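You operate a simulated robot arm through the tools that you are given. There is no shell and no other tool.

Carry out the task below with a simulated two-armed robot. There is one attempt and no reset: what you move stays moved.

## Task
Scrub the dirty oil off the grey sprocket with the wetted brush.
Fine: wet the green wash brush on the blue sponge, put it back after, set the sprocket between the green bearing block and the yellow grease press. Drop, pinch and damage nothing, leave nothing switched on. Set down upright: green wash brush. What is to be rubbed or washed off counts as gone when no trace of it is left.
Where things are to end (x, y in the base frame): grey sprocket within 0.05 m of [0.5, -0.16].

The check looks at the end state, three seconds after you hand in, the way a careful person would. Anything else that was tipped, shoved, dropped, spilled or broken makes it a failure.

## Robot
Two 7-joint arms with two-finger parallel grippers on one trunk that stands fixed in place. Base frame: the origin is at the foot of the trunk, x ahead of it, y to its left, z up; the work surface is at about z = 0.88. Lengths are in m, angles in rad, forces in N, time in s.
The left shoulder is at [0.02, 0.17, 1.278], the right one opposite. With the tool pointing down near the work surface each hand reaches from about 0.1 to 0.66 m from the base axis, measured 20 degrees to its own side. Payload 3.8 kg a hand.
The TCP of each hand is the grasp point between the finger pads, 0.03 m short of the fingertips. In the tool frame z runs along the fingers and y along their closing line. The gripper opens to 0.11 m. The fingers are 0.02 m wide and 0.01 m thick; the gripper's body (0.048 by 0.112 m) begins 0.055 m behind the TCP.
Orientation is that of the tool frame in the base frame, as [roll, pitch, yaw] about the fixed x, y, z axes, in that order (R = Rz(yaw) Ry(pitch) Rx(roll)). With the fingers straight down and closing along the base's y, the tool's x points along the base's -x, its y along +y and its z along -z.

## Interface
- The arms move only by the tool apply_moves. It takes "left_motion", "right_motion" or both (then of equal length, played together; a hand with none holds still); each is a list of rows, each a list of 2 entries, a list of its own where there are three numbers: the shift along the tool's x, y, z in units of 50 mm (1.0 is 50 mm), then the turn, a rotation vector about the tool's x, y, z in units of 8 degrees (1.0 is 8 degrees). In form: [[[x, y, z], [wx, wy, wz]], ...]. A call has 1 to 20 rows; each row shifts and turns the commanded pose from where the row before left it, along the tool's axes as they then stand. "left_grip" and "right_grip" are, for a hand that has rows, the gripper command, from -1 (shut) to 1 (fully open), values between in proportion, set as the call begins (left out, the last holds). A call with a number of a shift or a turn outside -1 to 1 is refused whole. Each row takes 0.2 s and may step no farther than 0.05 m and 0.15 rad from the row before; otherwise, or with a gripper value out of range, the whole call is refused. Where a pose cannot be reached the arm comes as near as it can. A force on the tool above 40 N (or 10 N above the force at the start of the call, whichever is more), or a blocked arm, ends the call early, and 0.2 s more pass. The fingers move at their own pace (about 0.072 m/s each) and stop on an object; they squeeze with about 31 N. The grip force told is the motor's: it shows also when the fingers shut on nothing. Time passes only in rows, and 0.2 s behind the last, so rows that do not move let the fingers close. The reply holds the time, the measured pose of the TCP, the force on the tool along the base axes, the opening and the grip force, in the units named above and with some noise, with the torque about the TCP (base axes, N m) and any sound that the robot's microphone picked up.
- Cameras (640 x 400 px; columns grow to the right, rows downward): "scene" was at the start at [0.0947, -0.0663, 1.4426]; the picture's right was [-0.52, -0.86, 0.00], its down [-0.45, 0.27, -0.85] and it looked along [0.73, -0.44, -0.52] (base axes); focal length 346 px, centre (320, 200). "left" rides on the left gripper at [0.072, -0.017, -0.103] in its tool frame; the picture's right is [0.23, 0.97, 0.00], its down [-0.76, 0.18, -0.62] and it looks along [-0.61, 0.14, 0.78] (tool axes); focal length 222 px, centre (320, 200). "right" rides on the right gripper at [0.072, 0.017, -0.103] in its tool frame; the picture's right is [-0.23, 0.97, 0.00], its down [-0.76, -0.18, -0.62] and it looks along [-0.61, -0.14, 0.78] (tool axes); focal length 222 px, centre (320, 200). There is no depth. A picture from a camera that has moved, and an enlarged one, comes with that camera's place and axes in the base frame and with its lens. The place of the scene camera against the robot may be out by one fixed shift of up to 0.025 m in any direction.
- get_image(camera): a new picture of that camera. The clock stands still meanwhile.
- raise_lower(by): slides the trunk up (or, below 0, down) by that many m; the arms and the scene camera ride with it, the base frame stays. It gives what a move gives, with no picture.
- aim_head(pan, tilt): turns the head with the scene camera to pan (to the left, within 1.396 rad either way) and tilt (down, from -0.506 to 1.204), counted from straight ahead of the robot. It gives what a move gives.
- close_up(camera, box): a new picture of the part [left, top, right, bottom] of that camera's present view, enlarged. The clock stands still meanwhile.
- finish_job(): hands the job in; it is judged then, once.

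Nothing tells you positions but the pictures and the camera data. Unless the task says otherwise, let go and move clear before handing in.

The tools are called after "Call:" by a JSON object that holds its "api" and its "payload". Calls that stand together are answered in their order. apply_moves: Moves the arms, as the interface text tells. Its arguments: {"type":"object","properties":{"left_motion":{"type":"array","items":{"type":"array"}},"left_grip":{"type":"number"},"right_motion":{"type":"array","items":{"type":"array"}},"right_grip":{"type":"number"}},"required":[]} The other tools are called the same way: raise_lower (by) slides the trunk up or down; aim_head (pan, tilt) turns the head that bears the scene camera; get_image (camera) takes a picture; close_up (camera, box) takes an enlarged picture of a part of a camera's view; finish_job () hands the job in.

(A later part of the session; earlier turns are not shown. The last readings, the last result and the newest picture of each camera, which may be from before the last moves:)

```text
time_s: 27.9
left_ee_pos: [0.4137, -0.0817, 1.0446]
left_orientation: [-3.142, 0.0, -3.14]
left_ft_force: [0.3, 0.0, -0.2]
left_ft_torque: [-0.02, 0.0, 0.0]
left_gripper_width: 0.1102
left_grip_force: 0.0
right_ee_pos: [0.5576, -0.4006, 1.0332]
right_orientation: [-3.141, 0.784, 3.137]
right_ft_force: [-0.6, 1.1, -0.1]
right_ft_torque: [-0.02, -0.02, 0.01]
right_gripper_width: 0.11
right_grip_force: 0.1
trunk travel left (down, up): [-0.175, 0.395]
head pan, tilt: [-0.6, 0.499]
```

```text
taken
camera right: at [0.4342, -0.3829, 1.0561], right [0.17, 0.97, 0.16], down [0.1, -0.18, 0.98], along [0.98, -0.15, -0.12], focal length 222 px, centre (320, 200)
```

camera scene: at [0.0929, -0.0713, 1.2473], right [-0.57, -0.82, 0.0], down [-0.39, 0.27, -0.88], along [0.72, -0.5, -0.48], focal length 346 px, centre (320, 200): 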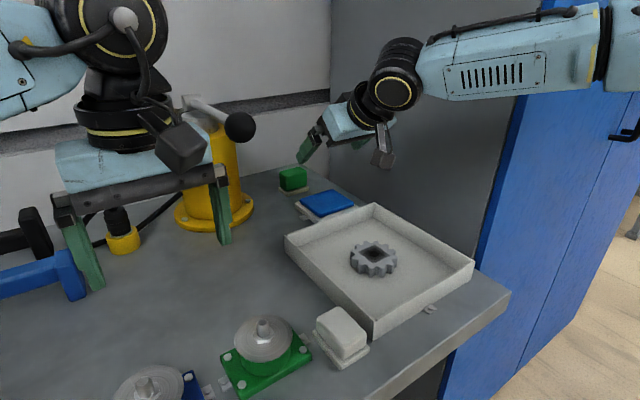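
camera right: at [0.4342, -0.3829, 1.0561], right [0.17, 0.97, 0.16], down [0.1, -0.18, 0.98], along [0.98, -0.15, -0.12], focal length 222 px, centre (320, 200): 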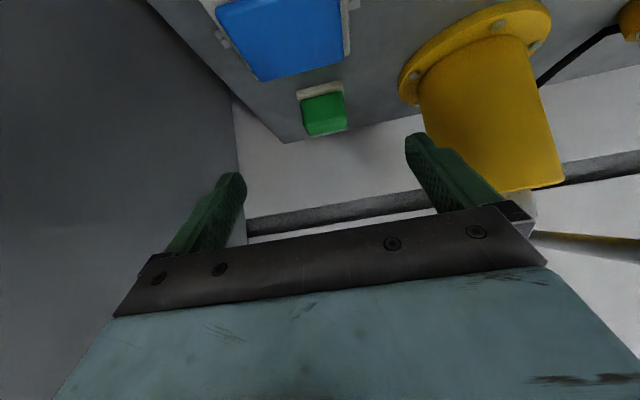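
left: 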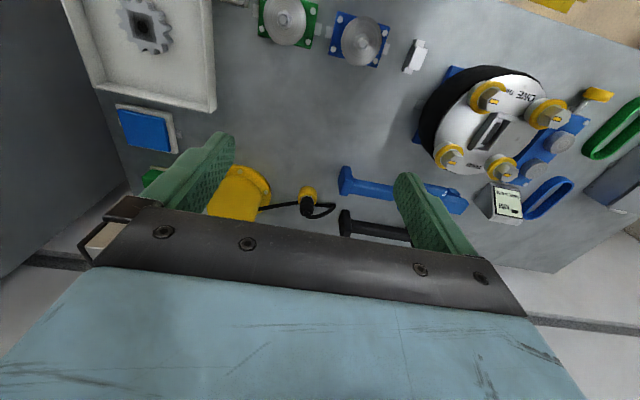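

At 45° tilt the wrist camera sits about 23 mm above TCP height, and everything is clear. I'll go to the pre-grasp point at about (0.626, -0.401, 0.993).

Call:
{"api": "apply_moves", "payload": {"right_motion": [[[-0.2, 0, 0.77], [0, 0, 0]], [[-0.2, 0, 0.77], [0, 0, 0]]]}}

Call:
{"api": "close_up", "payload": {"camera": "scene", "box": [240, 80, 440, 240]}}

Call:
{"api": "get_image", "payload": {"camera": "right"}}

```text
time_s: 28.5
left_ee_pos: [0.413, -0.0808, 1.0433]
left_orientation: [-3.141, 0.0, 3.141]
left_ft_force: [-1.0, 0.7, -0.2]
left_ft_torque: [-0.02, 0.0, -0.04]
left_gripper_width: 0.11
left_grip_force: 0.0
right_ee_pos: [0.6273, -0.4016, 0.9935]
right_orientation: [3.14, 0.787, 3.136]
right_ft_force: [0.4, -0.2, 0.5]
right_ft_torque: [-0.02, 0.0, 0.01]
right_gripper_width: 0.1099
right_grip_force: 0.1
trunk travel left (down, up): [-0.175, 0.395]
head pan, tilt: [-0.6, 0.499]
```

```text
2.50 times, centred on (340, 160) of scene
camera zoom: at [0.0935, -0.0714, 1.2472], right [-0.57, -0.82, 0.0], down [-0.4, 0.27, -0.88], along [0.72, -0.5, -0.48], focal length 865 px, centre (270, 300)
```

zoom: 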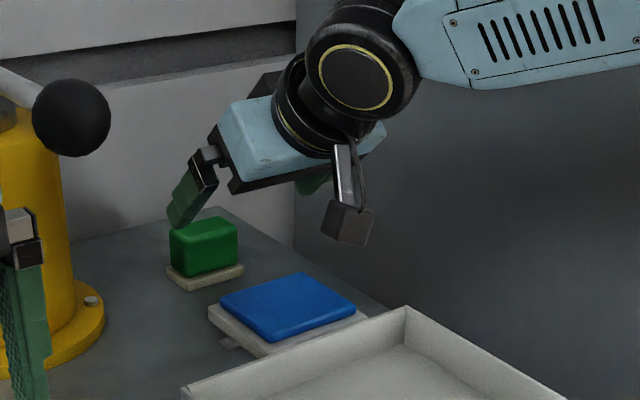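

```text
taken
camera right: at [0.5036, -0.3833, 1.0159], right [0.17, 0.97, 0.16], down [0.1, -0.18, 0.98], along [0.98, -0.15, -0.12], focal length 222 px, centre (320, 200)
```

right: 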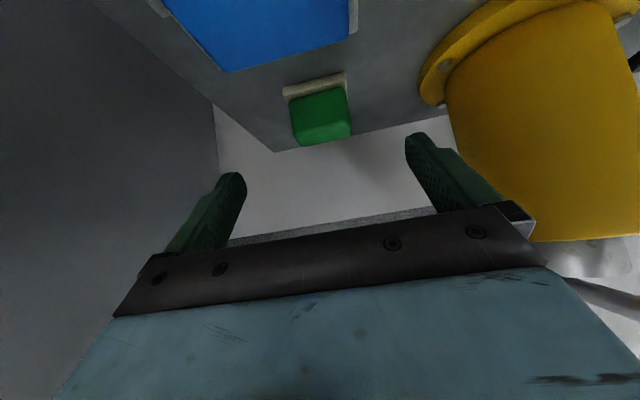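

Pre-grasp is reached without limit and the camera box clears the sponge. I'll advance 0.06 m along the tool axis and check again.

Call:
{"api": "apply_moves", "payload": {"right_motion": [[[0, 0, 0.4], [0, 0, 0]], [[0, 0, 0.4], [0, 0, 0]], [[0, 0, 0.4], [0, 0, 0]]]}}

Call:
{"api": "close_up", "payload": {"camera": "scene", "box": [240, 80, 440, 240]}}

Call:
{"api": "get_image", "payload": {"camera": "right"}}

```text
time_s: 29.3
left_ee_pos: [0.4141, -0.0824, 1.044]
left_orientation: [-3.141, 0.0, -3.142]
left_ft_force: [-0.3, 0.4, -0.1]
left_ft_torque: [0.03, -0.01, 0.02]
left_gripper_width: 0.1099
left_grip_force: 0.1
right_ee_pos: [0.6711, -0.4019, 0.951]
right_orientation: [3.142, 0.788, 3.135]
right_ft_force: [-0.3, -0.6, -0.1]
right_ft_torque: [0.04, -0.02, 0.0]
right_gripper_width: 0.1102
right_grip_force: 0.1
trunk travel left (down, up): [-0.175, 0.395]
head pan, tilt: [-0.6, 0.499]
```

```text
2.50 times, centred on (340, 160) of scene
camera zoom: at [0.0932, -0.0714, 1.2472], right [-0.57, -0.82, 0.0], down [-0.4, 0.27, -0.88], along [0.72, -0.5, -0.48], focal length 865 px, centre (270, 300)
```

zoom: 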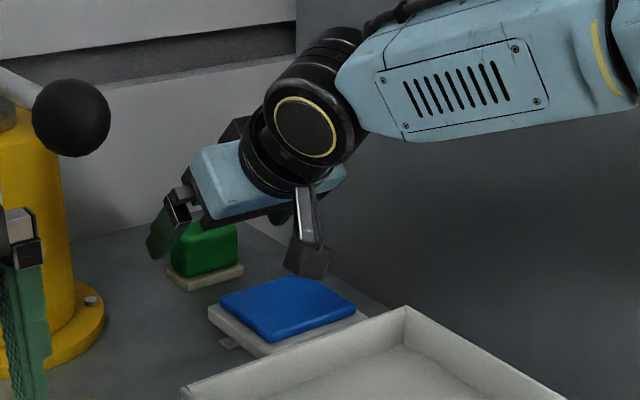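

```text
taken
camera right: at [0.5464, -0.3842, 0.9731], right [0.17, 0.97, 0.16], down [0.1, -0.18, 0.98], along [0.98, -0.15, -0.12], focal length 222 px, centre (320, 200)
```

right: 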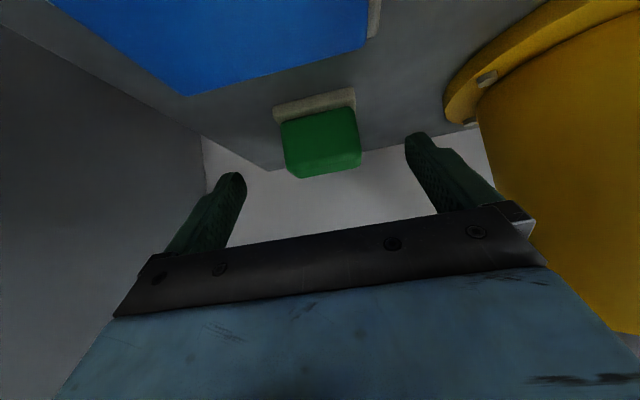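

Still within reach at (0.671, -0.402, 0.951). I'll zoom in on the brush in the wrist view to confirm height and lateral centring before the final advance.

Call:
{"api": "close_up", "payload": {"camera": "right", "box": [240, 70, 400, 190]}}

```text
3.33 times, centred on (320, 130) of right
camera zoom: at [0.5464, -0.3842, 0.9731], right [0.17, 0.97, 0.16], down [0.1, -0.18, 0.98], along [0.98, -0.15, -0.12], focal length 740 px, centre (320, 433)
```

zoom: 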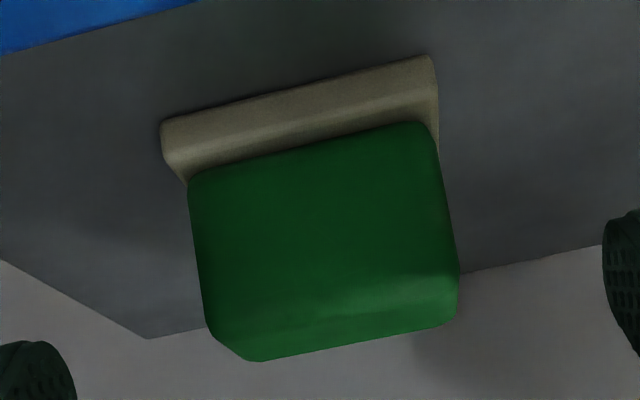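

The brush is centred between the fingers; base top at z≈0.889, green top ≈0.928. I'll make the last 40 mm advance along the tool axis.

Call:
{"api": "apply_moves", "payload": {"right_motion": [[[0, 0.01, 0.27], [0, 0, 0]], [[0, 0.01, 0.27], [0, 0, 0]], [[0, 0, 0.26], [0, 0, 0]]]}}

Call:
{"api": "close_up", "payload": {"camera": "scene", "box": [240, 80, 440, 240]}}

Call:
{"api": "get_image", "payload": {"camera": "right"}}

```text
time_s: 30.1
left_ee_pos: [0.4143, -0.0811, 1.0442]
left_orientation: [-3.14, -0.001, 3.141]
left_ft_force: [-0.2, -1.0, -0.6]
left_ft_torque: [0.01, 0.06, 0.03]
left_gripper_width: 0.1098
left_grip_force: 0.1
right_ee_pos: [0.6972, -0.3991, 0.9217]
right_orientation: [-3.141, 0.785, 3.137]
right_ft_force: [0.4, 0.0, -0.1]
right_ft_torque: [0.0, 0.02, -0.01]
right_gripper_width: 0.1099
right_grip_force: 0.0
trunk travel left (down, up): [-0.175, 0.395]
head pan, tilt: [-0.6, 0.499]
```

```text
2.50 times, centred on (340, 160) of scene
camera zoom: at [0.0931, -0.0712, 1.2473], right [-0.57, -0.82, 0.0], down [-0.4, 0.27, -0.88], along [0.72, -0.5, -0.48], focal length 865 px, centre (270, 300)
```

zoom: 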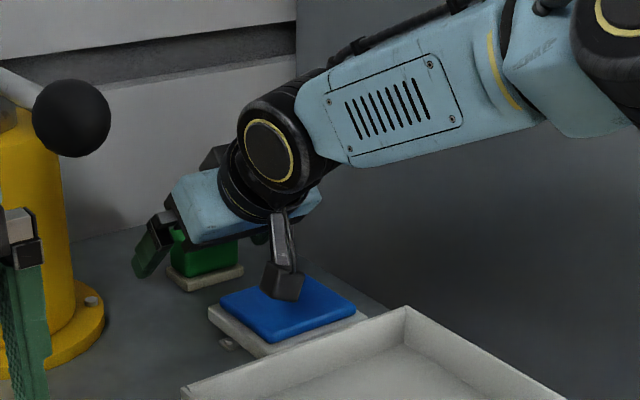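

```text
taken
camera right: at [0.5738, -0.382, 0.9441], right [0.17, 0.97, 0.16], down [0.1, -0.18, 0.98], along [0.98, -0.15, -0.12], focal length 222 px, centre (320, 200)
```

right: 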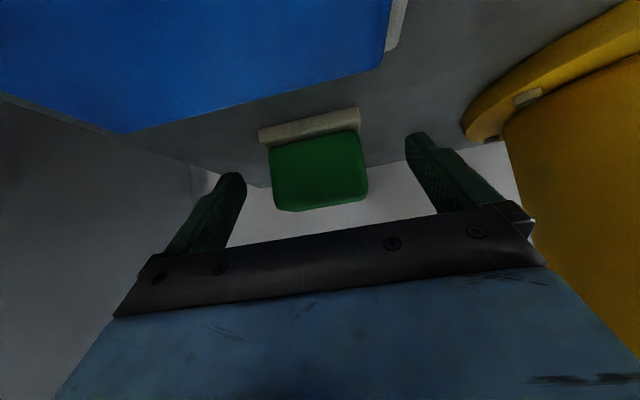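

The hand is in place at (0.697, -0.399, 0.922) with no contact force and the brush between the fingers. Now I close the grip and let the fingers settle.

Call:
{"api": "apply_moves", "payload": {"right_motion": [[[0, 0, 0], [0, 0, 0]], [[0, 0, 0], [0, 0, 0]], [[0, 0, 0], [0, 0, 0]], [[0, 0, 0], [0, 0, 0]], [[0, 0, 0], [0, 0, 0]]], "right_grip": -0.3}}

Call:
{"api": "get_image", "payload": {"camera": "right"}}

Call:
{"api": "close_up", "payload": {"camera": "scene", "box": [240, 80, 440, 240]}}

```text
time_s: 31.3
left_ee_pos: [0.4137, -0.0816, 1.045]
left_orientation: [3.141, -0.001, -3.141]
left_ft_force: [-1.4, -0.2, 0.0]
left_ft_torque: [0.03, 0.02, -0.01]
left_gripper_width: 0.1102
left_grip_force: 0.0
right_ee_pos: [0.6965, -0.3997, 0.9211]
right_orientation: [-3.141, 0.787, 3.136]
right_ft_force: [-0.1, 0.0, 1.2]
right_ft_torque: [-0.07, -0.04, 0.0]
right_gripper_width: 0.0555
right_grip_force: 30.7
trunk travel left (down, up): [-0.175, 0.395]
head pan, tilt: [-0.6, 0.499]
```

```text
taken
camera right: at [0.5737, -0.3818, 0.9445], right [0.17, 0.97, 0.16], down [0.1, -0.18, 0.98], along [0.98, -0.15, -0.12], focal length 222 px, centre (320, 200)
```

right: 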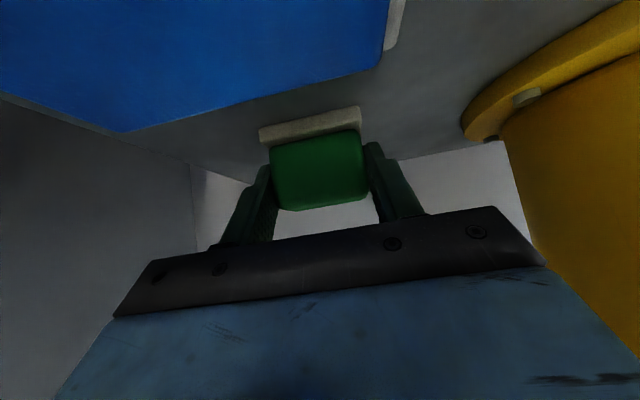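

```text
2.50 times, centred on (340, 160) of scene
camera zoom: at [0.093, -0.0712, 1.2473], right [-0.57, -0.82, 0.0], down [-0.39, 0.27, -0.88], along [0.72, -0.5, -0.48], focal length 865 px, centre (270, 300)
```

zoom: 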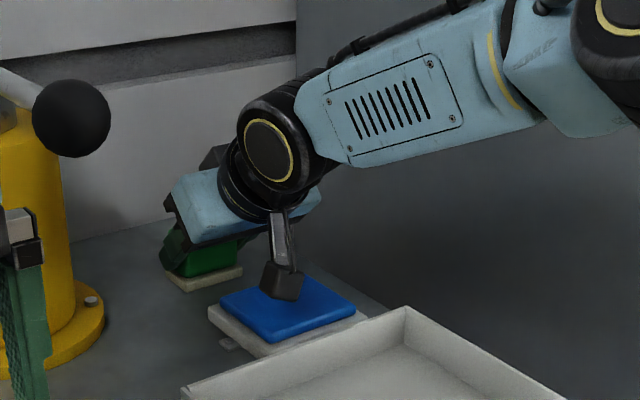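

The brush is held (width 0.0555, 30.7 N). Put-back pose recorded as TCP (0.6968, -0.3995, 0.921), pitch 0.786. I'll lift straight up 60 mm and check the brush is firmly in the hand.

Call:
{"api": "apply_moves", "payload": {"right_motion": [[[-0.284, 0, -0.282], [0, 0, 0]], [[-0.284, 0, -0.282], [0, 0, 0]], [[-0.284, 0, -0.282], [0, 0, 0]]]}}

Call:
{"api": "get_image", "payload": {"camera": "right"}}

Call:
{"api": "close_up", "payload": {"camera": "scene", "box": [240, 80, 440, 240]}}

```text
time_s: 32.1
left_ee_pos: [0.4136, -0.0814, 1.0432]
left_orientation: [-3.14, 0.001, -3.141]
left_ft_force: [-0.9, 0.4, 0.2]
left_ft_torque: [-0.01, 0.01, -0.02]
left_gripper_width: 0.1101
left_grip_force: 0.1
right_ee_pos: [0.6975, -0.3998, 0.9847]
right_orientation: [-3.14, 0.789, 3.136]
right_ft_force: [0.1, -1.1, -0.9]
right_ft_torque: [0.02, 0.01, 0.03]
right_gripper_width: 0.0554
right_grip_force: 30.4
trunk travel left (down, up): [-0.175, 0.395]
head pan, tilt: [-0.6, 0.499]
```

```text
taken
camera right: at [0.5737, -0.3821, 1.006], right [0.17, 0.97, 0.16], down [0.1, -0.18, 0.98], along [0.98, -0.15, -0.12], focal length 222 px, centre (320, 200)
```

right: 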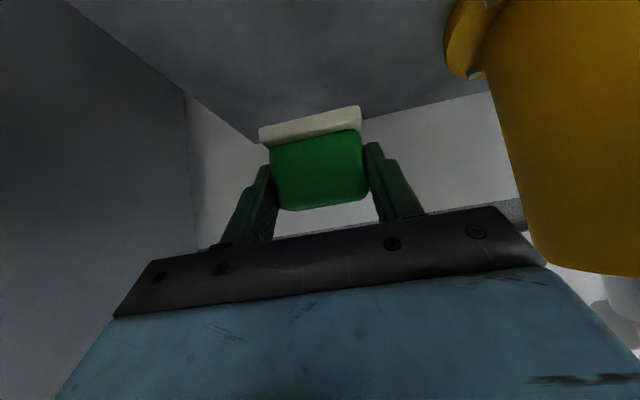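

```text
2.50 times, centred on (340, 160) of scene
camera zoom: at [0.0928, -0.0712, 1.2473], right [-0.57, -0.82, 0.0], down [-0.39, 0.27, -0.88], along [0.72, -0.5, -0.48], focal length 865 px, centre (270, 300)
```

zoom: 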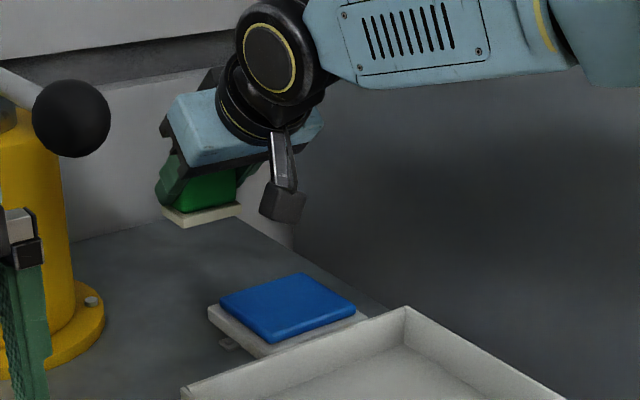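

The brush is firmly held and level, its bottom 41 mm below the TCP. I'll carry it back over the sponge (brush centre to about (0.591, -0.411)).

Call:
{"api": "apply_moves", "payload": {"right_motion": [[[0.435, -0.05, -0.438], [0, 0, 0]], [[0.435, -0.05, -0.438], [0, 0, 0]], [[0.435, -0.05, -0.438], [0, 0, 0]], [[0.435, -0.05, -0.438], [0, 0, 0]]]}}

Call:
{"api": "get_image", "payload": {"camera": "right"}}

Call:
{"api": "close_up", "payload": {"camera": "scene", "box": [240, 80, 480, 260]}}

```text
time_s: 33.1
left_ee_pos: [0.4138, -0.0818, 1.044]
left_orientation: [3.141, 0.001, 3.141]
left_ft_force: [0.1, -0.3, 0.1]
left_ft_torque: [0.0, 0.03, -0.01]
left_gripper_width: 0.11
left_grip_force: 0.1
right_ee_pos: [0.5729, -0.4074, 0.9819]
right_orientation: [-3.141, 0.786, 3.135]
right_ft_force: [0.3, -1.1, -0.8]
right_ft_torque: [-0.02, 0.04, 0.0]
right_gripper_width: 0.0554
right_grip_force: 30.4
trunk travel left (down, up): [-0.175, 0.395]
head pan, tilt: [-0.6, 0.499]
```

```text
taken
camera right: at [0.4498, -0.3898, 1.005], right [0.16, 0.97, 0.16], down [0.09, -0.18, 0.98], along [0.98, -0.15, -0.12], focal length 222 px, centre (320, 200)
```

right: 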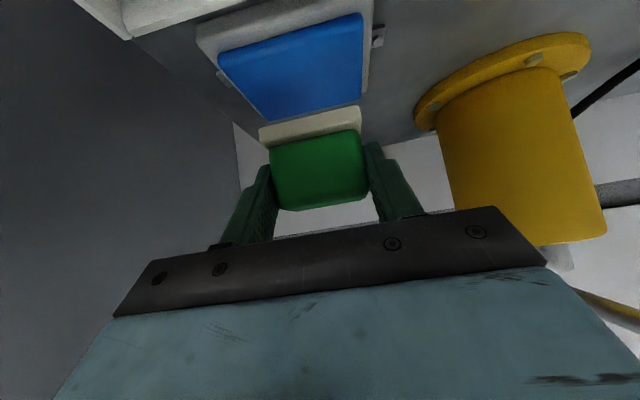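

```text
2.22 times, centred on (360, 170) of scene
camera zoom: at [0.0926, -0.0714, 1.2473], right [-0.57, -0.82, 0.0], down [-0.39, 0.27, -0.88], along [0.72, -0.5, -0.48], focal length 769 px, centre (231, 267)
```

zoom: 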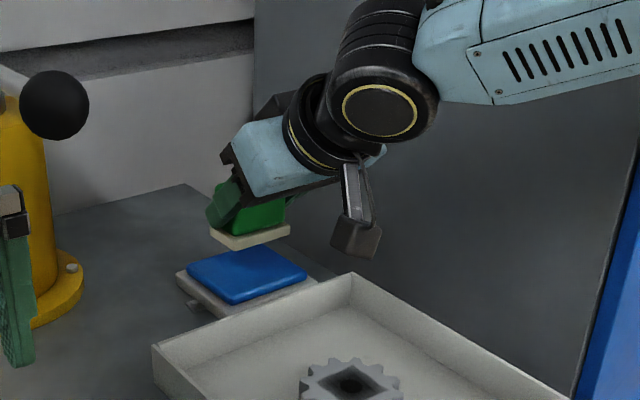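

The brush hovers over the sponge with its bottom at about z=0.941. I'll lower in steps until I feel light contact.

Call:
{"api": "apply_moves", "payload": {"right_motion": [[[0.142, 0, 0.141], [0, 0, 0]], [[0.142, 0, 0.141], [0, 0, 0]], [[0.071, 0, 0.07], [0, 0, 0]], [[0.071, 0, 0.07], [0, 0, 0]]]}}

Call:
{"api": "close_up", "payload": {"camera": "scene", "box": [260, 120, 420, 220]}}

```text
time_s: 34.1
left_ee_pos: [0.4135, -0.0818, 1.0439]
left_orientation: [-3.141, 0.0, -3.141]
left_ft_force: [0.8, -0.1, -0.4]
left_ft_torque: [0.02, 0.04, -0.02]
left_gripper_width: 0.1103
left_grip_force: 0.0
right_ee_pos: [0.5733, -0.4088, 0.9519]
right_orientation: [3.141, 0.787, 3.134]
right_ft_force: [-0.3, 0.7, -1.3]
right_ft_torque: [0.02, 0.02, 0.0]
right_gripper_width: 0.0556
right_grip_force: 30.3
trunk travel left (down, up): [-0.175, 0.395]
head pan, tilt: [-0.6, 0.499]
```

```text
4.00 times, centred on (340, 170) of scene
camera zoom: at [0.093, -0.0714, 1.2473], right [-0.57, -0.82, 0.0], down [-0.39, 0.27, -0.88], along [0.72, -0.5, -0.48], focal length 1384 px, centre (240, 320)
```

zoom: 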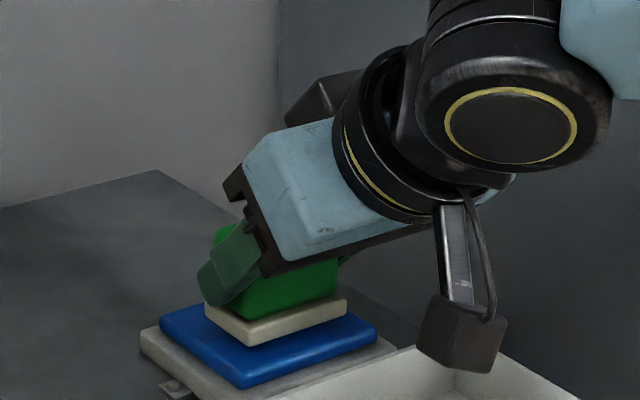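

The bristles are just above the pad with no force yet. I'll lower in 3 mm steps.

Call:
{"api": "apply_moves", "payload": {"right_motion": [[[0.0425, 0, 0.042], [0, 0, 0]], [[0.0425, 0, 0.042], [0, 0, 0]]]}}

```text
time_s: 34.7
left_ee_pos: [0.4147, -0.081, 1.0433]
left_orientation: [3.141, 0.0, 3.141]
left_ft_force: [0.1, 0.1, 0.5]
left_ft_torque: [0.01, -0.02, 0.01]
left_gripper_width: 0.1101
left_grip_force: 0.0
right_ee_pos: [0.5743, -0.4091, 0.9467]
right_orientation: [3.141, 0.785, 3.138]
right_ft_force: [0.0, -0.2, -1.9]
right_ft_torque: [-0.05, 0.01, 0.02]
right_gripper_width: 0.0555
right_grip_force: 30.7
trunk travel left (down, up): [-0.175, 0.395]
head pan, tilt: [-0.6, 0.499]
```

Call:
{"api": "apply_moves", "payload": {"right_motion": [[[0.0425, 0, 0.042], [0, 0, 0]]]}}

Call:
{"api": "close_up", "payload": {"camera": "scene", "box": [260, 120, 420, 220]}}

```text
time_s: 35.1
left_ee_pos: [0.4132, -0.0807, 1.044]
left_orientation: [-3.14, 0.001, -3.142]
left_ft_force: [0.3, 0.5, 0.6]
left_ft_torque: [-0.02, 0.0, -0.02]
left_gripper_width: 0.1098
left_grip_force: 0.1
right_ee_pos: [0.5734, -0.4089, 0.9454]
right_orientation: [-3.14, 0.792, 3.138]
right_ft_force: [-1.6, -1.2, 6.4]
right_ft_torque: [0.01, 0.1, 0.05]
right_gripper_width: 0.0555
right_grip_force: 30.8
trunk travel left (down, up): [-0.175, 0.395]
head pan, tilt: [-0.6, 0.499]
```

```text
4.00 times, centred on (340, 170) of scene
camera zoom: at [0.0923, -0.071, 1.2475], right [-0.57, -0.82, 0.0], down [-0.39, 0.27, -0.88], along [0.72, -0.5, -0.48], focal length 1384 px, centre (240, 320)
```

zoom: 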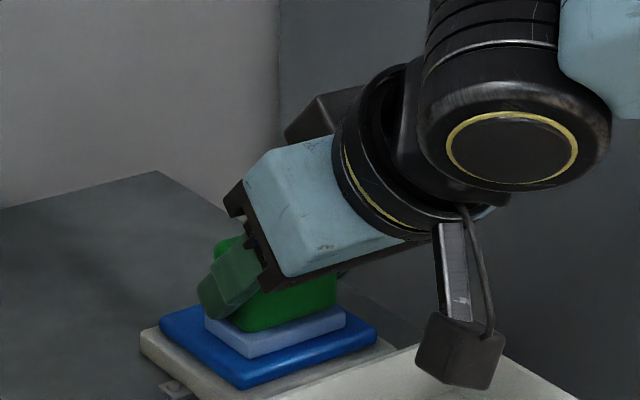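

Contact at 6.4 N and the bristle pad turned bluish, so it is taking up water. I'll hold a moment, then lift and check.

Call:
{"api": "apply_moves", "payload": {"right_motion": [[[0, 0, 0], [0, 0, 0]], [[0, 0, 0], [0, 0, 0]], [[0, 0, 0], [0, 0, 0]], [[-0.142, 0, -0.141], [0, 0, 0]], [[-0.284, 0, -0.282], [0, 0, 0]], [[-0.284, 0, -0.282], [0, 0, 0]], [[-0.284, 0, -0.282], [0, 0, 0]]]}}

Call:
{"api": "close_up", "payload": {"camera": "scene", "box": [240, 80, 480, 260]}}

Call:
{"api": "get_image", "payload": {"camera": "right"}}

```text
time_s: 36.7
left_ee_pos: [0.4139, -0.0813, 1.044]
left_orientation: [-3.142, 0.001, 3.14]
left_ft_force: [0.5, 0.6, 0.2]
left_ft_torque: [0.02, 0.01, 0.03]
left_gripper_width: 0.1101
left_grip_force: 0.1
right_ee_pos: [0.5726, -0.4096, 1.0122]
right_orientation: [-3.141, 0.785, 3.136]
right_ft_force: [-0.2, 0.6, -1.2]
right_ft_torque: [0.0, 0.01, -0.04]
right_gripper_width: 0.0558
right_grip_force: 30.7
trunk travel left (down, up): [-0.175, 0.395]
head pan, tilt: [-0.6, 0.499]
```

```text
2.22 times, centred on (360, 170) of scene
camera zoom: at [0.0929, -0.0712, 1.2473], right [-0.57, -0.82, 0.0], down [-0.39, 0.27, -0.88], along [0.72, -0.5, -0.48], focal length 769 px, centre (231, 267)
```

zoom: 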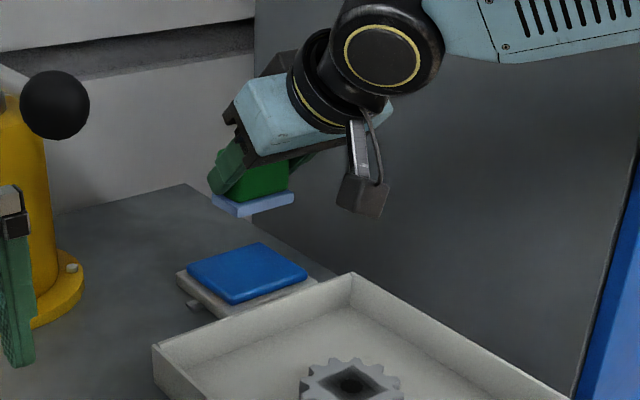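

```text
taken
camera right: at [0.4497, -0.3919, 1.0355], right [0.16, 0.97, 0.16], down [0.1, -0.18, 0.98], along [0.98, -0.15, -0.12], focal length 222 px, centre (320, 200)
```

right: 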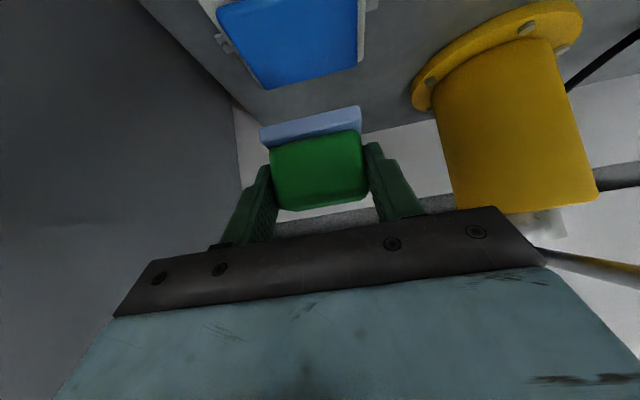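

The brush is now wet (pale blue bristles) and unchanged in the grip. I'll carry it at height over the sprocket, brush centre to about (0.411, -0.370), and re-aim the head at the tray.

Call:
{"api": "apply_moves", "payload": {"right_motion": [[[0.504, 0.162, -0.506], [0, 0, 0]], [[0.504, 0.162, -0.506], [0, 0, 0]], [[0.504, 0.162, -0.506], [0, 0, 0]]]}}

Call:
{"api": "aim_head", "payload": {"pan": -0.7, "tilt": 0.65}}

Call:
{"api": "get_image", "payload": {"camera": "scene"}}

Call:
{"api": "get_image", "payload": {"camera": "left"}}

```text
time_s: 37.5
left_ee_pos: [0.4127, -0.0815, 1.0429]
left_orientation: [3.141, 0.0, 3.14]
left_ft_force: [0.3, 0.2, -0.2]
left_ft_torque: [0.01, -0.03, 0.02]
left_gripper_width: 0.1103
left_grip_force: 0.0
right_ee_pos: [0.4665, -0.3838, 1.0116]
right_orientation: [3.141, 0.788, 3.137]
right_ft_force: [0.3, 0.0, -1.9]
right_ft_torque: [0.02, 0.01, 0.0]
right_gripper_width: 0.0556
right_grip_force: 30.9
trunk travel left (down, up): [-0.175, 0.395]
head pan, tilt: [-0.6, 0.499]
```

```text
time_s: 38.2
left_ee_pos: [0.4146, -0.081, 1.0457]
left_orientation: [-3.141, 0.0, 3.14]
left_ft_force: [-0.4, 0.3, 0.5]
left_ft_torque: [-0.01, 0.0, -0.03]
left_gripper_width: 0.1098
left_grip_force: 0.0
right_ee_pos: [0.4669, -0.3844, 1.0123]
right_orientation: [-3.14, 0.788, 3.136]
right_ft_force: [0.1, -0.4, -1.4]
right_ft_torque: [-0.02, 0.01, 0.01]
right_gripper_width: 0.0556
right_grip_force: 31.1
trunk travel left (down, up): [-0.175, 0.395]
head pan, tilt: [-0.7, 0.649]
```

```text
taken
camera scene: at [0.0842, -0.0758, 1.234], right [-0.64, -0.76, 0.0], down [-0.46, 0.39, -0.8], along [0.61, -0.51, -0.6], focal length 346 px, centre (320, 200)
```

scene: 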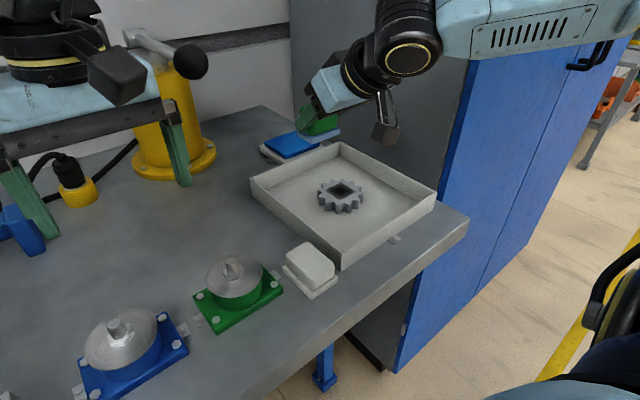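

```text
taken
camera left: at [0.3417, -0.0979, 1.1484], right [-0.23, 0.97, 0.0], down [0.76, 0.18, 0.62], along [0.61, 0.14, -0.78], focal length 222 px, centre (320, 200)
```

left: 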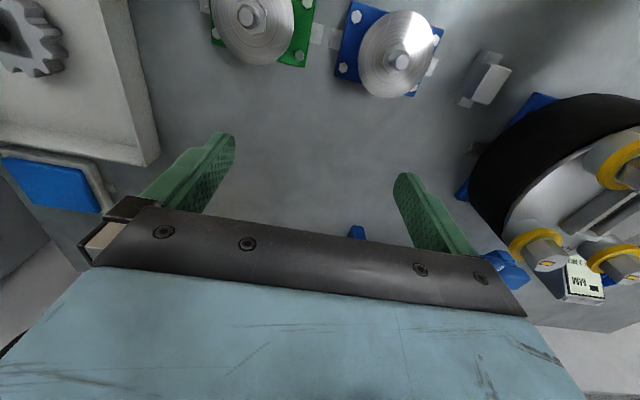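

The path to the tray is clear. I'll zoom on the sprocket for its height and dirt extent, then continue to hover above it.

Call:
{"api": "close_up", "payload": {"camera": "scene", "box": [280, 150, 400, 230]}}

Call:
{"api": "apply_moves", "payload": {"right_motion": [[[0.504, 0.14, -0.506], [0, 0, 0]], [[0.504, 0.14, -0.506], [0, 0, 0]]]}}

Call:
{"api": "get_image", "payload": {"camera": "scene"}}

Call:
{"api": "get_image", "payload": {"camera": "right"}}

```text
5.00 times, centred on (340, 190) of scene
camera zoom: at [0.0842, -0.0758, 1.234], right [-0.64, -0.76, 0.0], down [-0.46, 0.39, -0.8], along [0.61, -0.51, -0.6], focal length 1730 px, centre (220, 250)
```

zoom: 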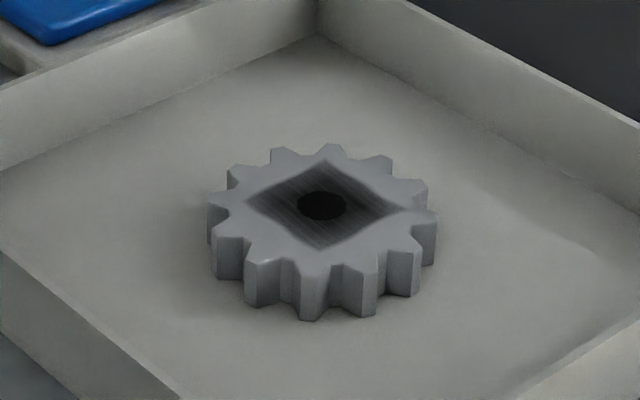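

```text
time_s: 38.8
left_ee_pos: [0.4139, -0.0818, 1.0444]
left_orientation: [3.14, -0.001, 3.141]
left_ft_force: [0.6, -0.2, 0.5]
left_ft_torque: [0.01, -0.05, 0.0]
left_gripper_width: 0.1098
left_grip_force: 0.0
right_ee_pos: [0.3948, -0.3699, 1.0132]
right_orientation: [-3.139, 0.784, 3.139]
right_ft_force: [0.5, -0.6, -1.0]
right_ft_torque: [0.01, 0.0, -0.01]
right_gripper_width: 0.0554
right_grip_force: 30.8
trunk travel left (down, up): [-0.175, 0.395]
head pan, tilt: [-0.7, 0.649]
```

```text
taken
camera scene: at [0.084, -0.0754, 1.234], right [-0.64, -0.76, 0.0], down [-0.46, 0.39, -0.8], along [0.61, -0.51, -0.6], focal length 346 px, centre (320, 200)
```

scene: 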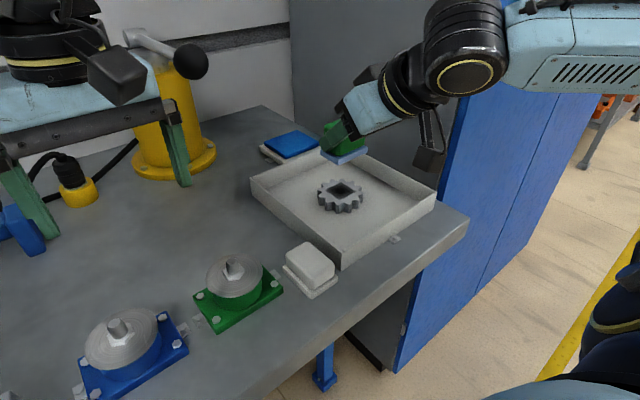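

```text
taken
camera right: at [0.2706, -0.3533, 1.0363], right [0.16, 0.97, 0.16], down [0.1, -0.18, 0.98], along [0.98, -0.15, -0.12], focal length 222 px, centre (320, 200)
```

right: 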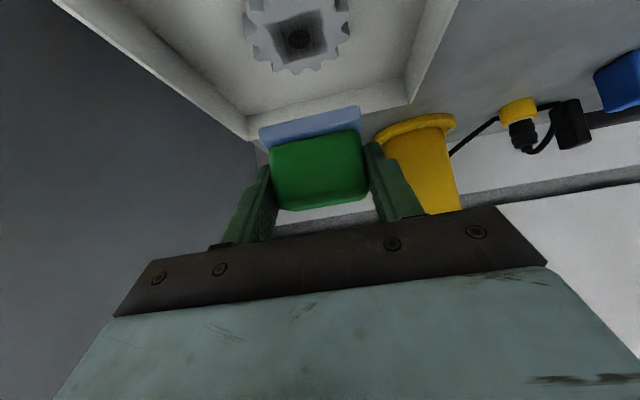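

The sprocket centre comes out at (0.4117, -0.3708) with its top at z≈0.903, and the brush is centred over it. I'll lower 50 mm, checking clearance of camera and fingers to the tray.

Call:
{"api": "apply_moves", "payload": {"right_motion": [[[0.284, 0, 0.282], [0, 0, 0]], [[0.284, 0, 0.282], [0, 0, 0]], [[0.142, 0, 0.141], [0, 0, 0]]]}}

Call:
{"api": "close_up", "payload": {"camera": "scene", "box": [240, 80, 480, 240]}}

Call:
{"api": "get_image", "payload": {"camera": "right"}}

```text
time_s: 39.6
left_ee_pos: [0.4137, -0.082, 1.0442]
left_orientation: [3.141, 0.0, 3.14]
left_ft_force: [0.2, 0.1, -0.2]
left_ft_torque: [0.0, -0.01, 0.0]
left_gripper_width: 0.1101
left_grip_force: 0.0
right_ee_pos: [0.395, -0.3728, 0.9624]
right_orientation: [-3.14, 0.786, 3.137]
right_ft_force: [-0.3, -0.2, -0.5]
right_ft_torque: [0.0, -0.01, -0.01]
right_gripper_width: 0.0555
right_grip_force: 30.5
trunk travel left (down, up): [-0.175, 0.395]
head pan, tilt: [-0.7, 0.649]
```

```text
2.50 times, centred on (360, 160) of scene
camera zoom: at [0.0843, -0.0757, 1.2339], right [-0.64, -0.76, 0.0], down [-0.46, 0.39, -0.8], along [0.61, -0.51, -0.6], focal length 865 px, centre (220, 300)
```

zoom: 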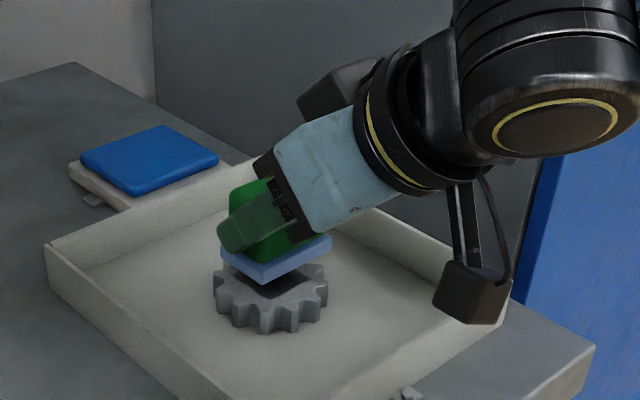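

```text
taken
camera right: at [0.2714, -0.3537, 0.986], right [0.17, 0.97, 0.16], down [0.1, -0.18, 0.98], along [0.98, -0.15, -0.12], focal length 222 px, centre (320, 200)
```

right: 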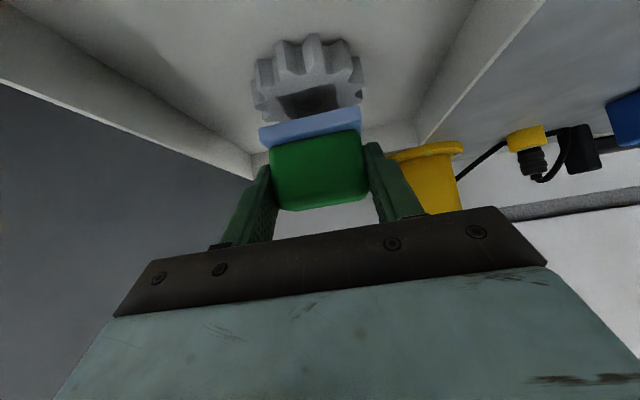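

Clearances look good. I'll lower 12 mm, then feel for contact in small steps.

Call:
{"api": "apply_moves", "payload": {"right_motion": [[[0.085, 0, 0.085], [0, 0, 0]], [[0.085, 0, 0.085], [0, 0, 0]], [[0.0425, 0, 0.042], [0, 0, 0]]]}}

Call:
{"api": "close_up", "payload": {"camera": "scene", "box": [280, 110, 460, 230]}}

```text
time_s: 40.4
left_ee_pos: [0.4131, -0.0821, 1.0434]
left_orientation: [-3.141, -0.001, -3.141]
left_ft_force: [0.2, 0.0, -0.1]
left_ft_torque: [-0.03, 0.01, 0.02]
left_gripper_width: 0.1101
left_grip_force: 0.1
right_ee_pos: [0.3938, -0.3704, 0.9486]
right_orientation: [-3.14, 0.787, 3.137]
right_ft_force: [-0.3, -0.6, -1.4]
right_ft_torque: [0.03, 0.0, -0.03]
right_gripper_width: 0.0555
right_grip_force: 31.4
trunk travel left (down, up): [-0.175, 0.395]
head pan, tilt: [-0.7, 0.649]
```

```text
3.33 times, centred on (370, 170) of scene
camera zoom: at [0.0843, -0.0758, 1.2339], right [-0.64, -0.76, 0.0], down [-0.46, 0.39, -0.8], along [0.61, -0.51, -0.6], focal length 1154 px, centre (153, 300)
```

zoom: 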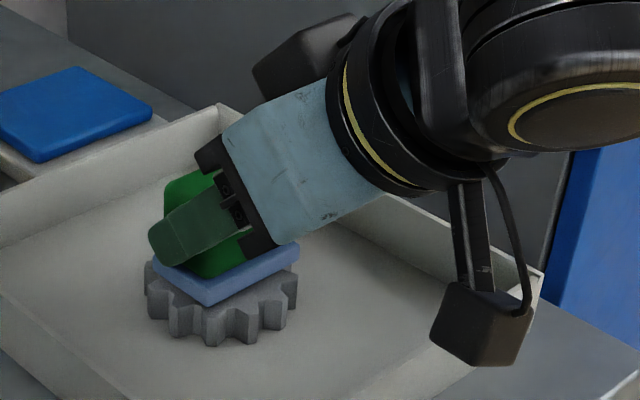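

Brush is within a few millimetres of the sprocket face, no contact yet. I'll continue with 2–3 mm steps.

Call:
{"api": "apply_moves", "payload": {"right_motion": [[[0.0425, 0, 0.042], [0, 0, 0]]]}}

Call:
{"api": "apply_moves", "payload": {"right_motion": [[[0.028, 0, 0.028], [0, 0, 0]]]}}

```text
time_s: 40.8
left_ee_pos: [0.4137, -0.0806, 1.0438]
left_orientation: [-3.141, 0.001, -3.141]
left_ft_force: [0.4, 0.4, 0.4]
left_ft_torque: [0.01, -0.05, 0.0]
left_gripper_width: 0.1101
left_grip_force: 0.0
right_ee_pos: [0.395, -0.3705, 0.946]
right_orientation: [-3.141, 0.787, 3.136]
right_ft_force: [0.6, -0.4, -1.3]
right_ft_torque: [0.02, 0.02, -0.04]
right_gripper_width: 0.0554
right_grip_force: 30.8
trunk travel left (down, up): [-0.175, 0.395]
head pan, tilt: [-0.7, 0.649]
```

```text
time_s: 41.2
left_ee_pos: [0.414, -0.082, 1.0435]
left_orientation: [3.14, 0.001, -3.141]
left_ft_force: [0.1, 0.5, 0.1]
left_ft_torque: [0.0, 0.0, 0.03]
left_gripper_width: 0.11
left_grip_force: 0.1
right_ee_pos: [0.3954, -0.3704, 0.9447]
right_orientation: [3.141, 0.788, 3.135]
right_ft_force: [-0.6, -0.7, 1.4]
right_ft_torque: [-0.08, -0.05, -0.02]
right_gripper_width: 0.0556
right_grip_force: 30.4
trunk travel left (down, up): [-0.175, 0.395]
head pan, tilt: [-0.7, 0.649]
```

Light contact at TCP z≈0.9447 (about 3 N). I'll press a touch more and make short strokes back and forth.

Call:
{"api": "apply_moves", "payload": {"right_motion": [[[0.021, 0, 0.021], [0, 0, 0]], [[-0.113, 0, 0.113], [0, 0, 0]], [[0.113, 0, -0.113], [0, 0, 0]], [[0.113, 0, -0.113], [0, 0, 0]], [[-0.113, 0, 0.113], [0, 0, 0]]]}}

Call:
{"api": "close_up", "payload": {"camera": "scene", "box": [280, 110, 460, 230]}}

```text
time_s: 42.4
left_ee_pos: [0.4118, -0.0801, 1.0459]
left_orientation: [-3.14, 0.0, 3.139]
left_ft_force: [-0.6, 0.0, -0.3]
left_ft_torque: [0.03, 0.0, 0.0]
left_gripper_width: 0.1103
left_grip_force: 0.0
right_ee_pos: [0.3947, -0.3687, 0.9438]
right_orientation: [-3.14, 0.79, 3.137]
right_ft_force: [-6.1, -1.7, 22.1]
right_ft_torque: [0.02, 0.1, 0.08]
right_gripper_width: 0.0554
right_grip_force: 31.3
trunk travel left (down, up): [-0.175, 0.395]
head pan, tilt: [-0.7, 0.649]
```

```text
3.33 times, centred on (370, 170) of scene
camera zoom: at [0.0824, -0.0745, 1.2343], right [-0.64, -0.76, 0.0], down [-0.46, 0.39, -0.8], along [0.61, -0.51, -0.6], focal length 1154 px, centre (153, 300)
```

zoom: 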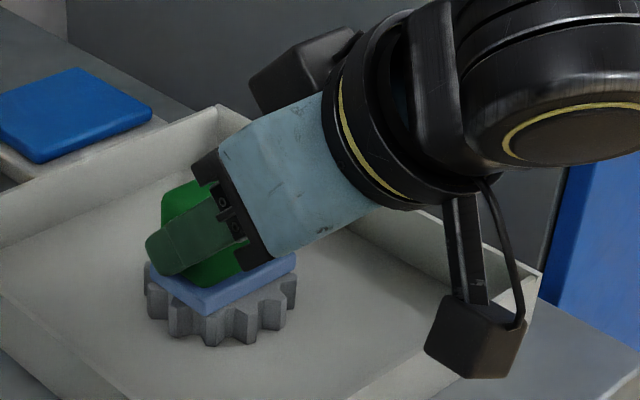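

The contact is stiff (22 N), more than needed. I'll lift off to see what the strokes did to the dirt and whether the sprocket moved.

Call:
{"api": "apply_moves", "payload": {"right_motion": [[[-0.05, 0, -0.05], [0, 0, 0]], [[-0.284, 0, -0.282], [0, 0, 0]], [[-0.284, 0, -0.282], [0, 0, 0]], [[-0.284, 0, -0.282], [0, 0, 0]]]}}

Call:
{"api": "close_up", "payload": {"camera": "scene", "box": [280, 130, 400, 230]}}

Call:
{"api": "get_image", "payload": {"camera": "right"}}

```text
time_s: 43.4
left_ee_pos: [0.4134, -0.0817, 1.0435]
left_orientation: [3.141, 0.0, -3.14]
left_ft_force: [1.1, -0.3, 0.4]
left_ft_torque: [0.01, 0.02, 0.0]
left_gripper_width: 0.1099
left_grip_force: 0.0
right_ee_pos: [0.3955, -0.371, 1.0065]
right_orientation: [3.141, 0.785, 3.136]
right_ft_force: [0.4, 0.0, -0.9]
right_ft_torque: [-0.01, 0.02, 0.01]
right_gripper_width: 0.0557
right_grip_force: 31.2
trunk travel left (down, up): [-0.175, 0.395]
head pan, tilt: [-0.7, 0.649]
```

```text
4.00 times, centred on (340, 180) of scene
camera zoom: at [0.0843, -0.0757, 1.2339], right [-0.64, -0.76, 0.0], down [-0.46, 0.39, -0.8], along [0.61, -0.51, -0.6], focal length 1384 px, centre (240, 280)
```

zoom: 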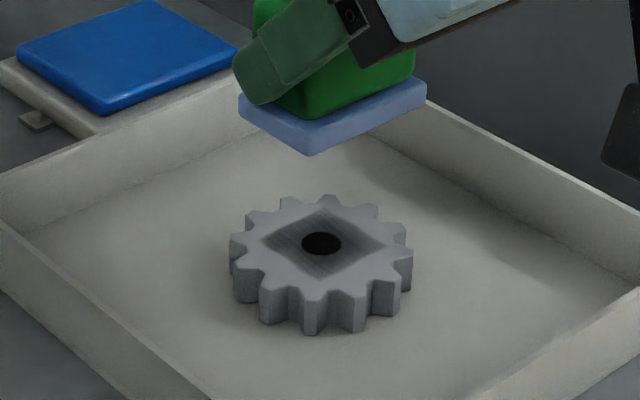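

```text
taken
camera right: at [0.272, -0.3534, 1.0293], right [0.17, 0.97, 0.16], down [0.1, -0.18, 0.98], along [0.98, -0.15, -0.12], focal length 222 px, centre (320, 200)
```

right: 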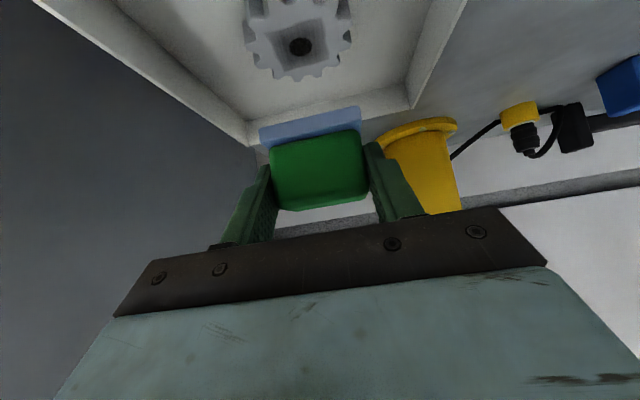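

The dirt faded noticeably and the sprocket stayed put, so scrubbing works. I'll go down again, more gently, and make more strokes.

Call:
{"api": "apply_moves", "payload": {"right_motion": [[[0.284, 0, 0.282], [0, 0, 0]], [[0.284, 0, 0.282], [0, 0, 0]], [[0.25, 0, 0.248], [0, 0, 0]], [[0.042, 0, 0.042], [0, 0, 0]]]}}

```text
time_s: 44.4
left_ee_pos: [0.4127, -0.0817, 1.0431]
left_orientation: [3.141, 0.002, -3.141]
left_ft_force: [0.9, -0.3, 1.0]
left_ft_torque: [-0.01, 0.01, -0.01]
left_gripper_width: 0.1102
left_grip_force: 0.0
right_ee_pos: [0.3946, -0.3708, 0.9453]
right_orientation: [3.141, 0.787, 3.135]
right_ft_force: [-0.3, -0.6, -1.2]
right_ft_torque: [-0.02, 0.03, -0.02]
right_gripper_width: 0.0556
right_grip_force: 31.3
trunk travel left (down, up): [-0.175, 0.395]
head pan, tilt: [-0.7, 0.649]
```

No contact yet at z=0.9453. I'll press about 1 mm down and do several short strokes in x.

Call:
{"api": "apply_moves", "payload": {"right_motion": [[[0.018, 0, 0.018], [0, 0, 0]], [[-0.113, 0, 0.113], [0, 0, 0]], [[0.113, 0, -0.113], [0, 0, 0]], [[0.113, 0, -0.113], [0, 0, 0]], [[-0.113, 0, 0.113], [0, 0, 0]], [[-0.113, 0, 0.113], [0, 0, 0]], [[0.113, 0, -0.113], [0, 0, 0]], [[0.113, 0, -0.113], [0, 0, 0]], [[-0.113, 0, 0.113], [0, 0, 0]]]}}

```text
time_s: 46.4
left_ee_pos: [0.4137, -0.0821, 1.0441]
left_orientation: [3.139, 0.0, 3.141]
left_ft_force: [-0.4, 0.2, 0.2]
left_ft_torque: [0.0, 0.01, -0.01]
left_gripper_width: 0.1101
left_grip_force: 0.0
right_ee_pos: [0.3952, -0.3707, 0.9448]
right_orientation: [-3.142, 0.784, 3.135]
right_ft_force: [0.8, 0.8, 1.0]
right_ft_torque: [-0.06, -0.09, -0.01]
right_gripper_width: 0.0555
right_grip_force: 30.9
trunk travel left (down, up): [-0.175, 0.395]
head pan, tilt: [-0.7, 0.649]
```

Light contact (~2 N). I'll add a bit of pressure and stroke in both x and y.

Call:
{"api": "apply_moves", "payload": {"right_motion": [[[0.01, 0, 0.01], [0, 0, 0]], [[0, 0.14, 0], [0, 0, 0]], [[0, -0.14, 0], [0, 0, 0]], [[0, -0.14, 0], [0, 0, 0]], [[0, 0.14, 0], [0, 0, 0]], [[-0.113, 0, 0.113], [0, 0, 0]], [[0.113, 0, -0.113], [0, 0, 0]], [[0.113, 0, -0.113], [0, 0, 0]], [[-0.113, 0, 0.113], [0, 0, 0]], [[0, 0.14, 0], [0, 0, 0]], [[0, -0.14, 0], [0, 0, 0]], [[0, -0.14, 0], [0, 0, 0]], [[0, 0.14, 0], [0, 0, 0]]]}}

Call:
{"api": "close_up", "payload": {"camera": "scene", "box": [280, 110, 460, 230]}}

```text
time_s: 49.2
left_ee_pos: [0.4132, -0.0811, 1.0442]
left_orientation: [3.141, -0.001, 3.141]
left_ft_force: [-1.0, 0.4, 0.5]
left_ft_torque: [0.02, 0.02, -0.03]
left_gripper_width: 0.1102
left_grip_force: 0.0
right_ee_pos: [0.3955, -0.3713, 0.9449]
right_orientation: [-3.137, 0.788, 3.138]
right_ft_force: [0.5, -5.0, 14.1]
right_ft_torque: [-0.07, -0.13, -0.04]
right_gripper_width: 0.0554
right_grip_force: 30.5
trunk travel left (down, up): [-0.175, 0.395]
head pan, tilt: [-0.7, 0.649]
```

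```text
3.33 times, centred on (370, 170) of scene
camera zoom: at [0.0835, -0.0756, 1.2341], right [-0.64, -0.76, 0.0], down [-0.46, 0.39, -0.8], along [0.61, -0.51, -0.6], focal length 1154 px, centre (153, 300)
```

zoom: 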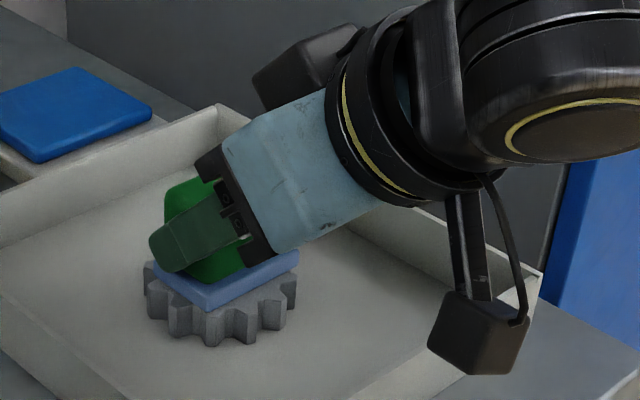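

Strokes are done at moderate force (14 N) and the sprocket has not shifted. I'll lift and inspect the face.

Call:
{"api": "apply_moves", "payload": {"right_motion": [[[-0.05, 0, -0.05], [0, 0, 0]], [[-0.284, 0, -0.282], [0, 0, 0]], [[-0.284, 0, -0.282], [0, 0, 0]], [[-0.284, 0, -0.282], [0, 0, 0]]]}}

Call:
{"api": "close_up", "payload": {"camera": "scene", "box": [300, 160, 380, 220]}}

Call:
{"api": "close_up", "payload": {"camera": "right", "box": [220, 0, 380, 100]}}

```text
time_s: 50.2
left_ee_pos: [0.4141, -0.0816, 1.0434]
left_orientation: [-3.141, 0.0, 3.141]
left_ft_force: [-0.4, -0.5, -0.2]
left_ft_torque: [-0.01, 0.02, 0.01]
left_gripper_width: 0.11
left_grip_force: 0.1
right_ee_pos: [0.3954, -0.3715, 1.0087]
right_orientation: [3.14, 0.787, 3.138]
right_ft_force: [0.6, 0.4, -0.5]
right_ft_torque: [-0.03, 0.02, 0.01]
right_gripper_width: 0.0556
right_grip_force: 30.7
trunk travel left (down, up): [-0.175, 0.395]
head pan, tilt: [-0.7, 0.649]
```

```text
6.67 times, centred on (340, 190) of scene
camera zoom: at [0.0843, -0.0758, 1.2339], right [-0.64, -0.76, 0.0], down [-0.46, 0.39, -0.8], along [0.61, -0.51, -0.6], focal length 2307 px, centre (187, 267)
```

zoom: 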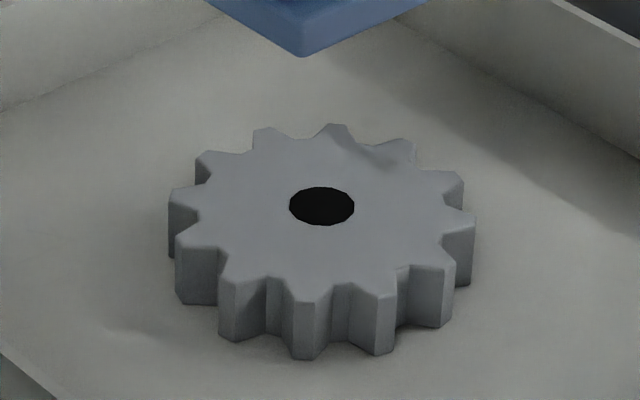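

```text
4.00 times, centred on (300, 50) of right
camera zoom: at [0.2714, -0.3531, 1.0302], right [0.17, 0.97, 0.16], down [0.1, -0.18, 0.98], along [0.98, -0.15, -0.12], focal length 888 px, centre (400, 800)
```

zoom: 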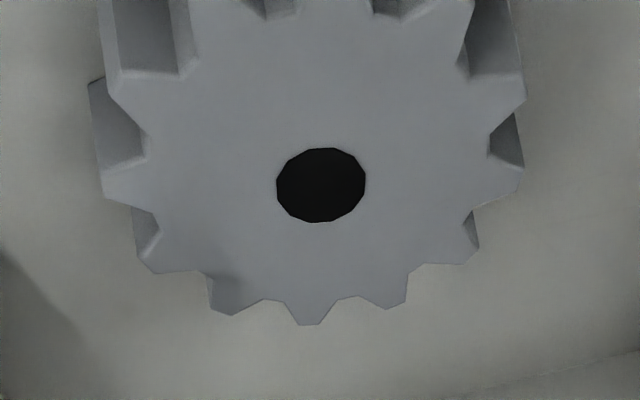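

The top face now looks clean with no dark patch. I'll move the brush away toward the sponge side so its shadow is off the sprocket and inspect again before returning the brush.

Call:
{"api": "apply_moves", "payload": {"right_motion": [[[-0.504, -0.12, 0.506], [0, 0, 0]], [[-0.504, -0.12, 0.506], [0, 0, 0]], [[-0.504, -0.12, 0.506], [0, 0, 0]], [[-0.504, -0.12, 0.506], [0, 0, 0]], [[-0.504, -0.12, 0.506], [0, 0, 0]]]}}

Call:
{"api": "close_up", "payload": {"camera": "scene", "box": [300, 160, 380, 220]}}

Call:
{"api": "get_image", "payload": {"camera": "scene"}}

```text
time_s: 51.4
left_ee_pos: [0.4139, -0.0812, 1.0448]
left_orientation: [-3.14, 0.001, -3.142]
left_ft_force: [-0.3, -0.7, -0.4]
left_ft_torque: [0.04, 0.02, -0.01]
left_gripper_width: 0.1101
left_grip_force: 0.1
right_ee_pos: [0.5745, -0.4024, 1.0076]
right_orientation: [-3.14, 0.786, 3.14]
right_ft_force: [0.5, -0.2, -2.0]
right_ft_torque: [0.01, -0.01, -0.01]
right_gripper_width: 0.0556
right_grip_force: 31.7
trunk travel left (down, up): [-0.175, 0.395]
head pan, tilt: [-0.7, 0.649]
```

```text
6.67 times, centred on (340, 190) of scene
camera zoom: at [0.0846, -0.0757, 1.2339], right [-0.64, -0.76, 0.0], down [-0.46, 0.39, -0.8], along [0.61, -0.51, -0.6], focal length 2307 px, centre (187, 267)
```

zoom: 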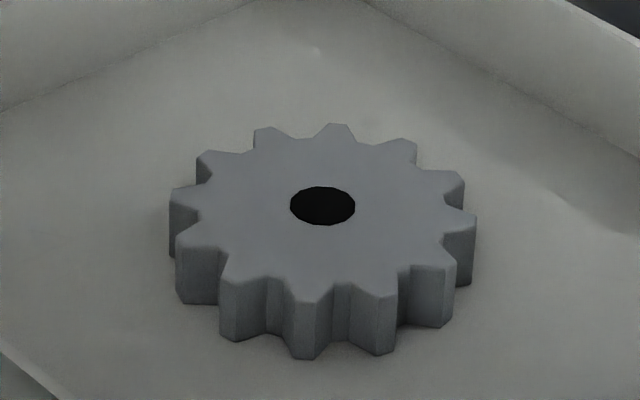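

```text
taken
camera scene: at [0.0846, -0.0757, 1.2339], right [-0.64, -0.76, 0.0], down [-0.46, 0.39, -0.8], along [0.61, -0.51, -0.6], focal length 346 px, centre (320, 200)
```

scene: 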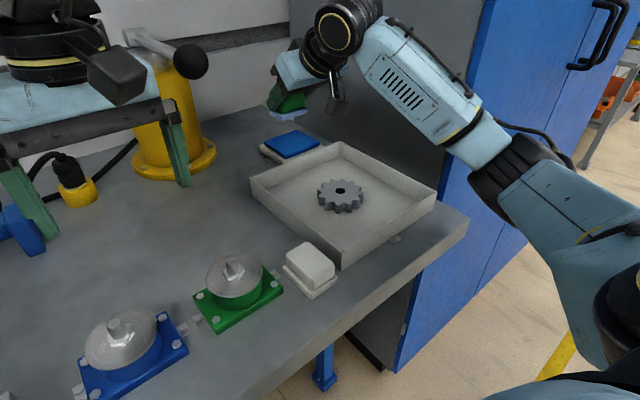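

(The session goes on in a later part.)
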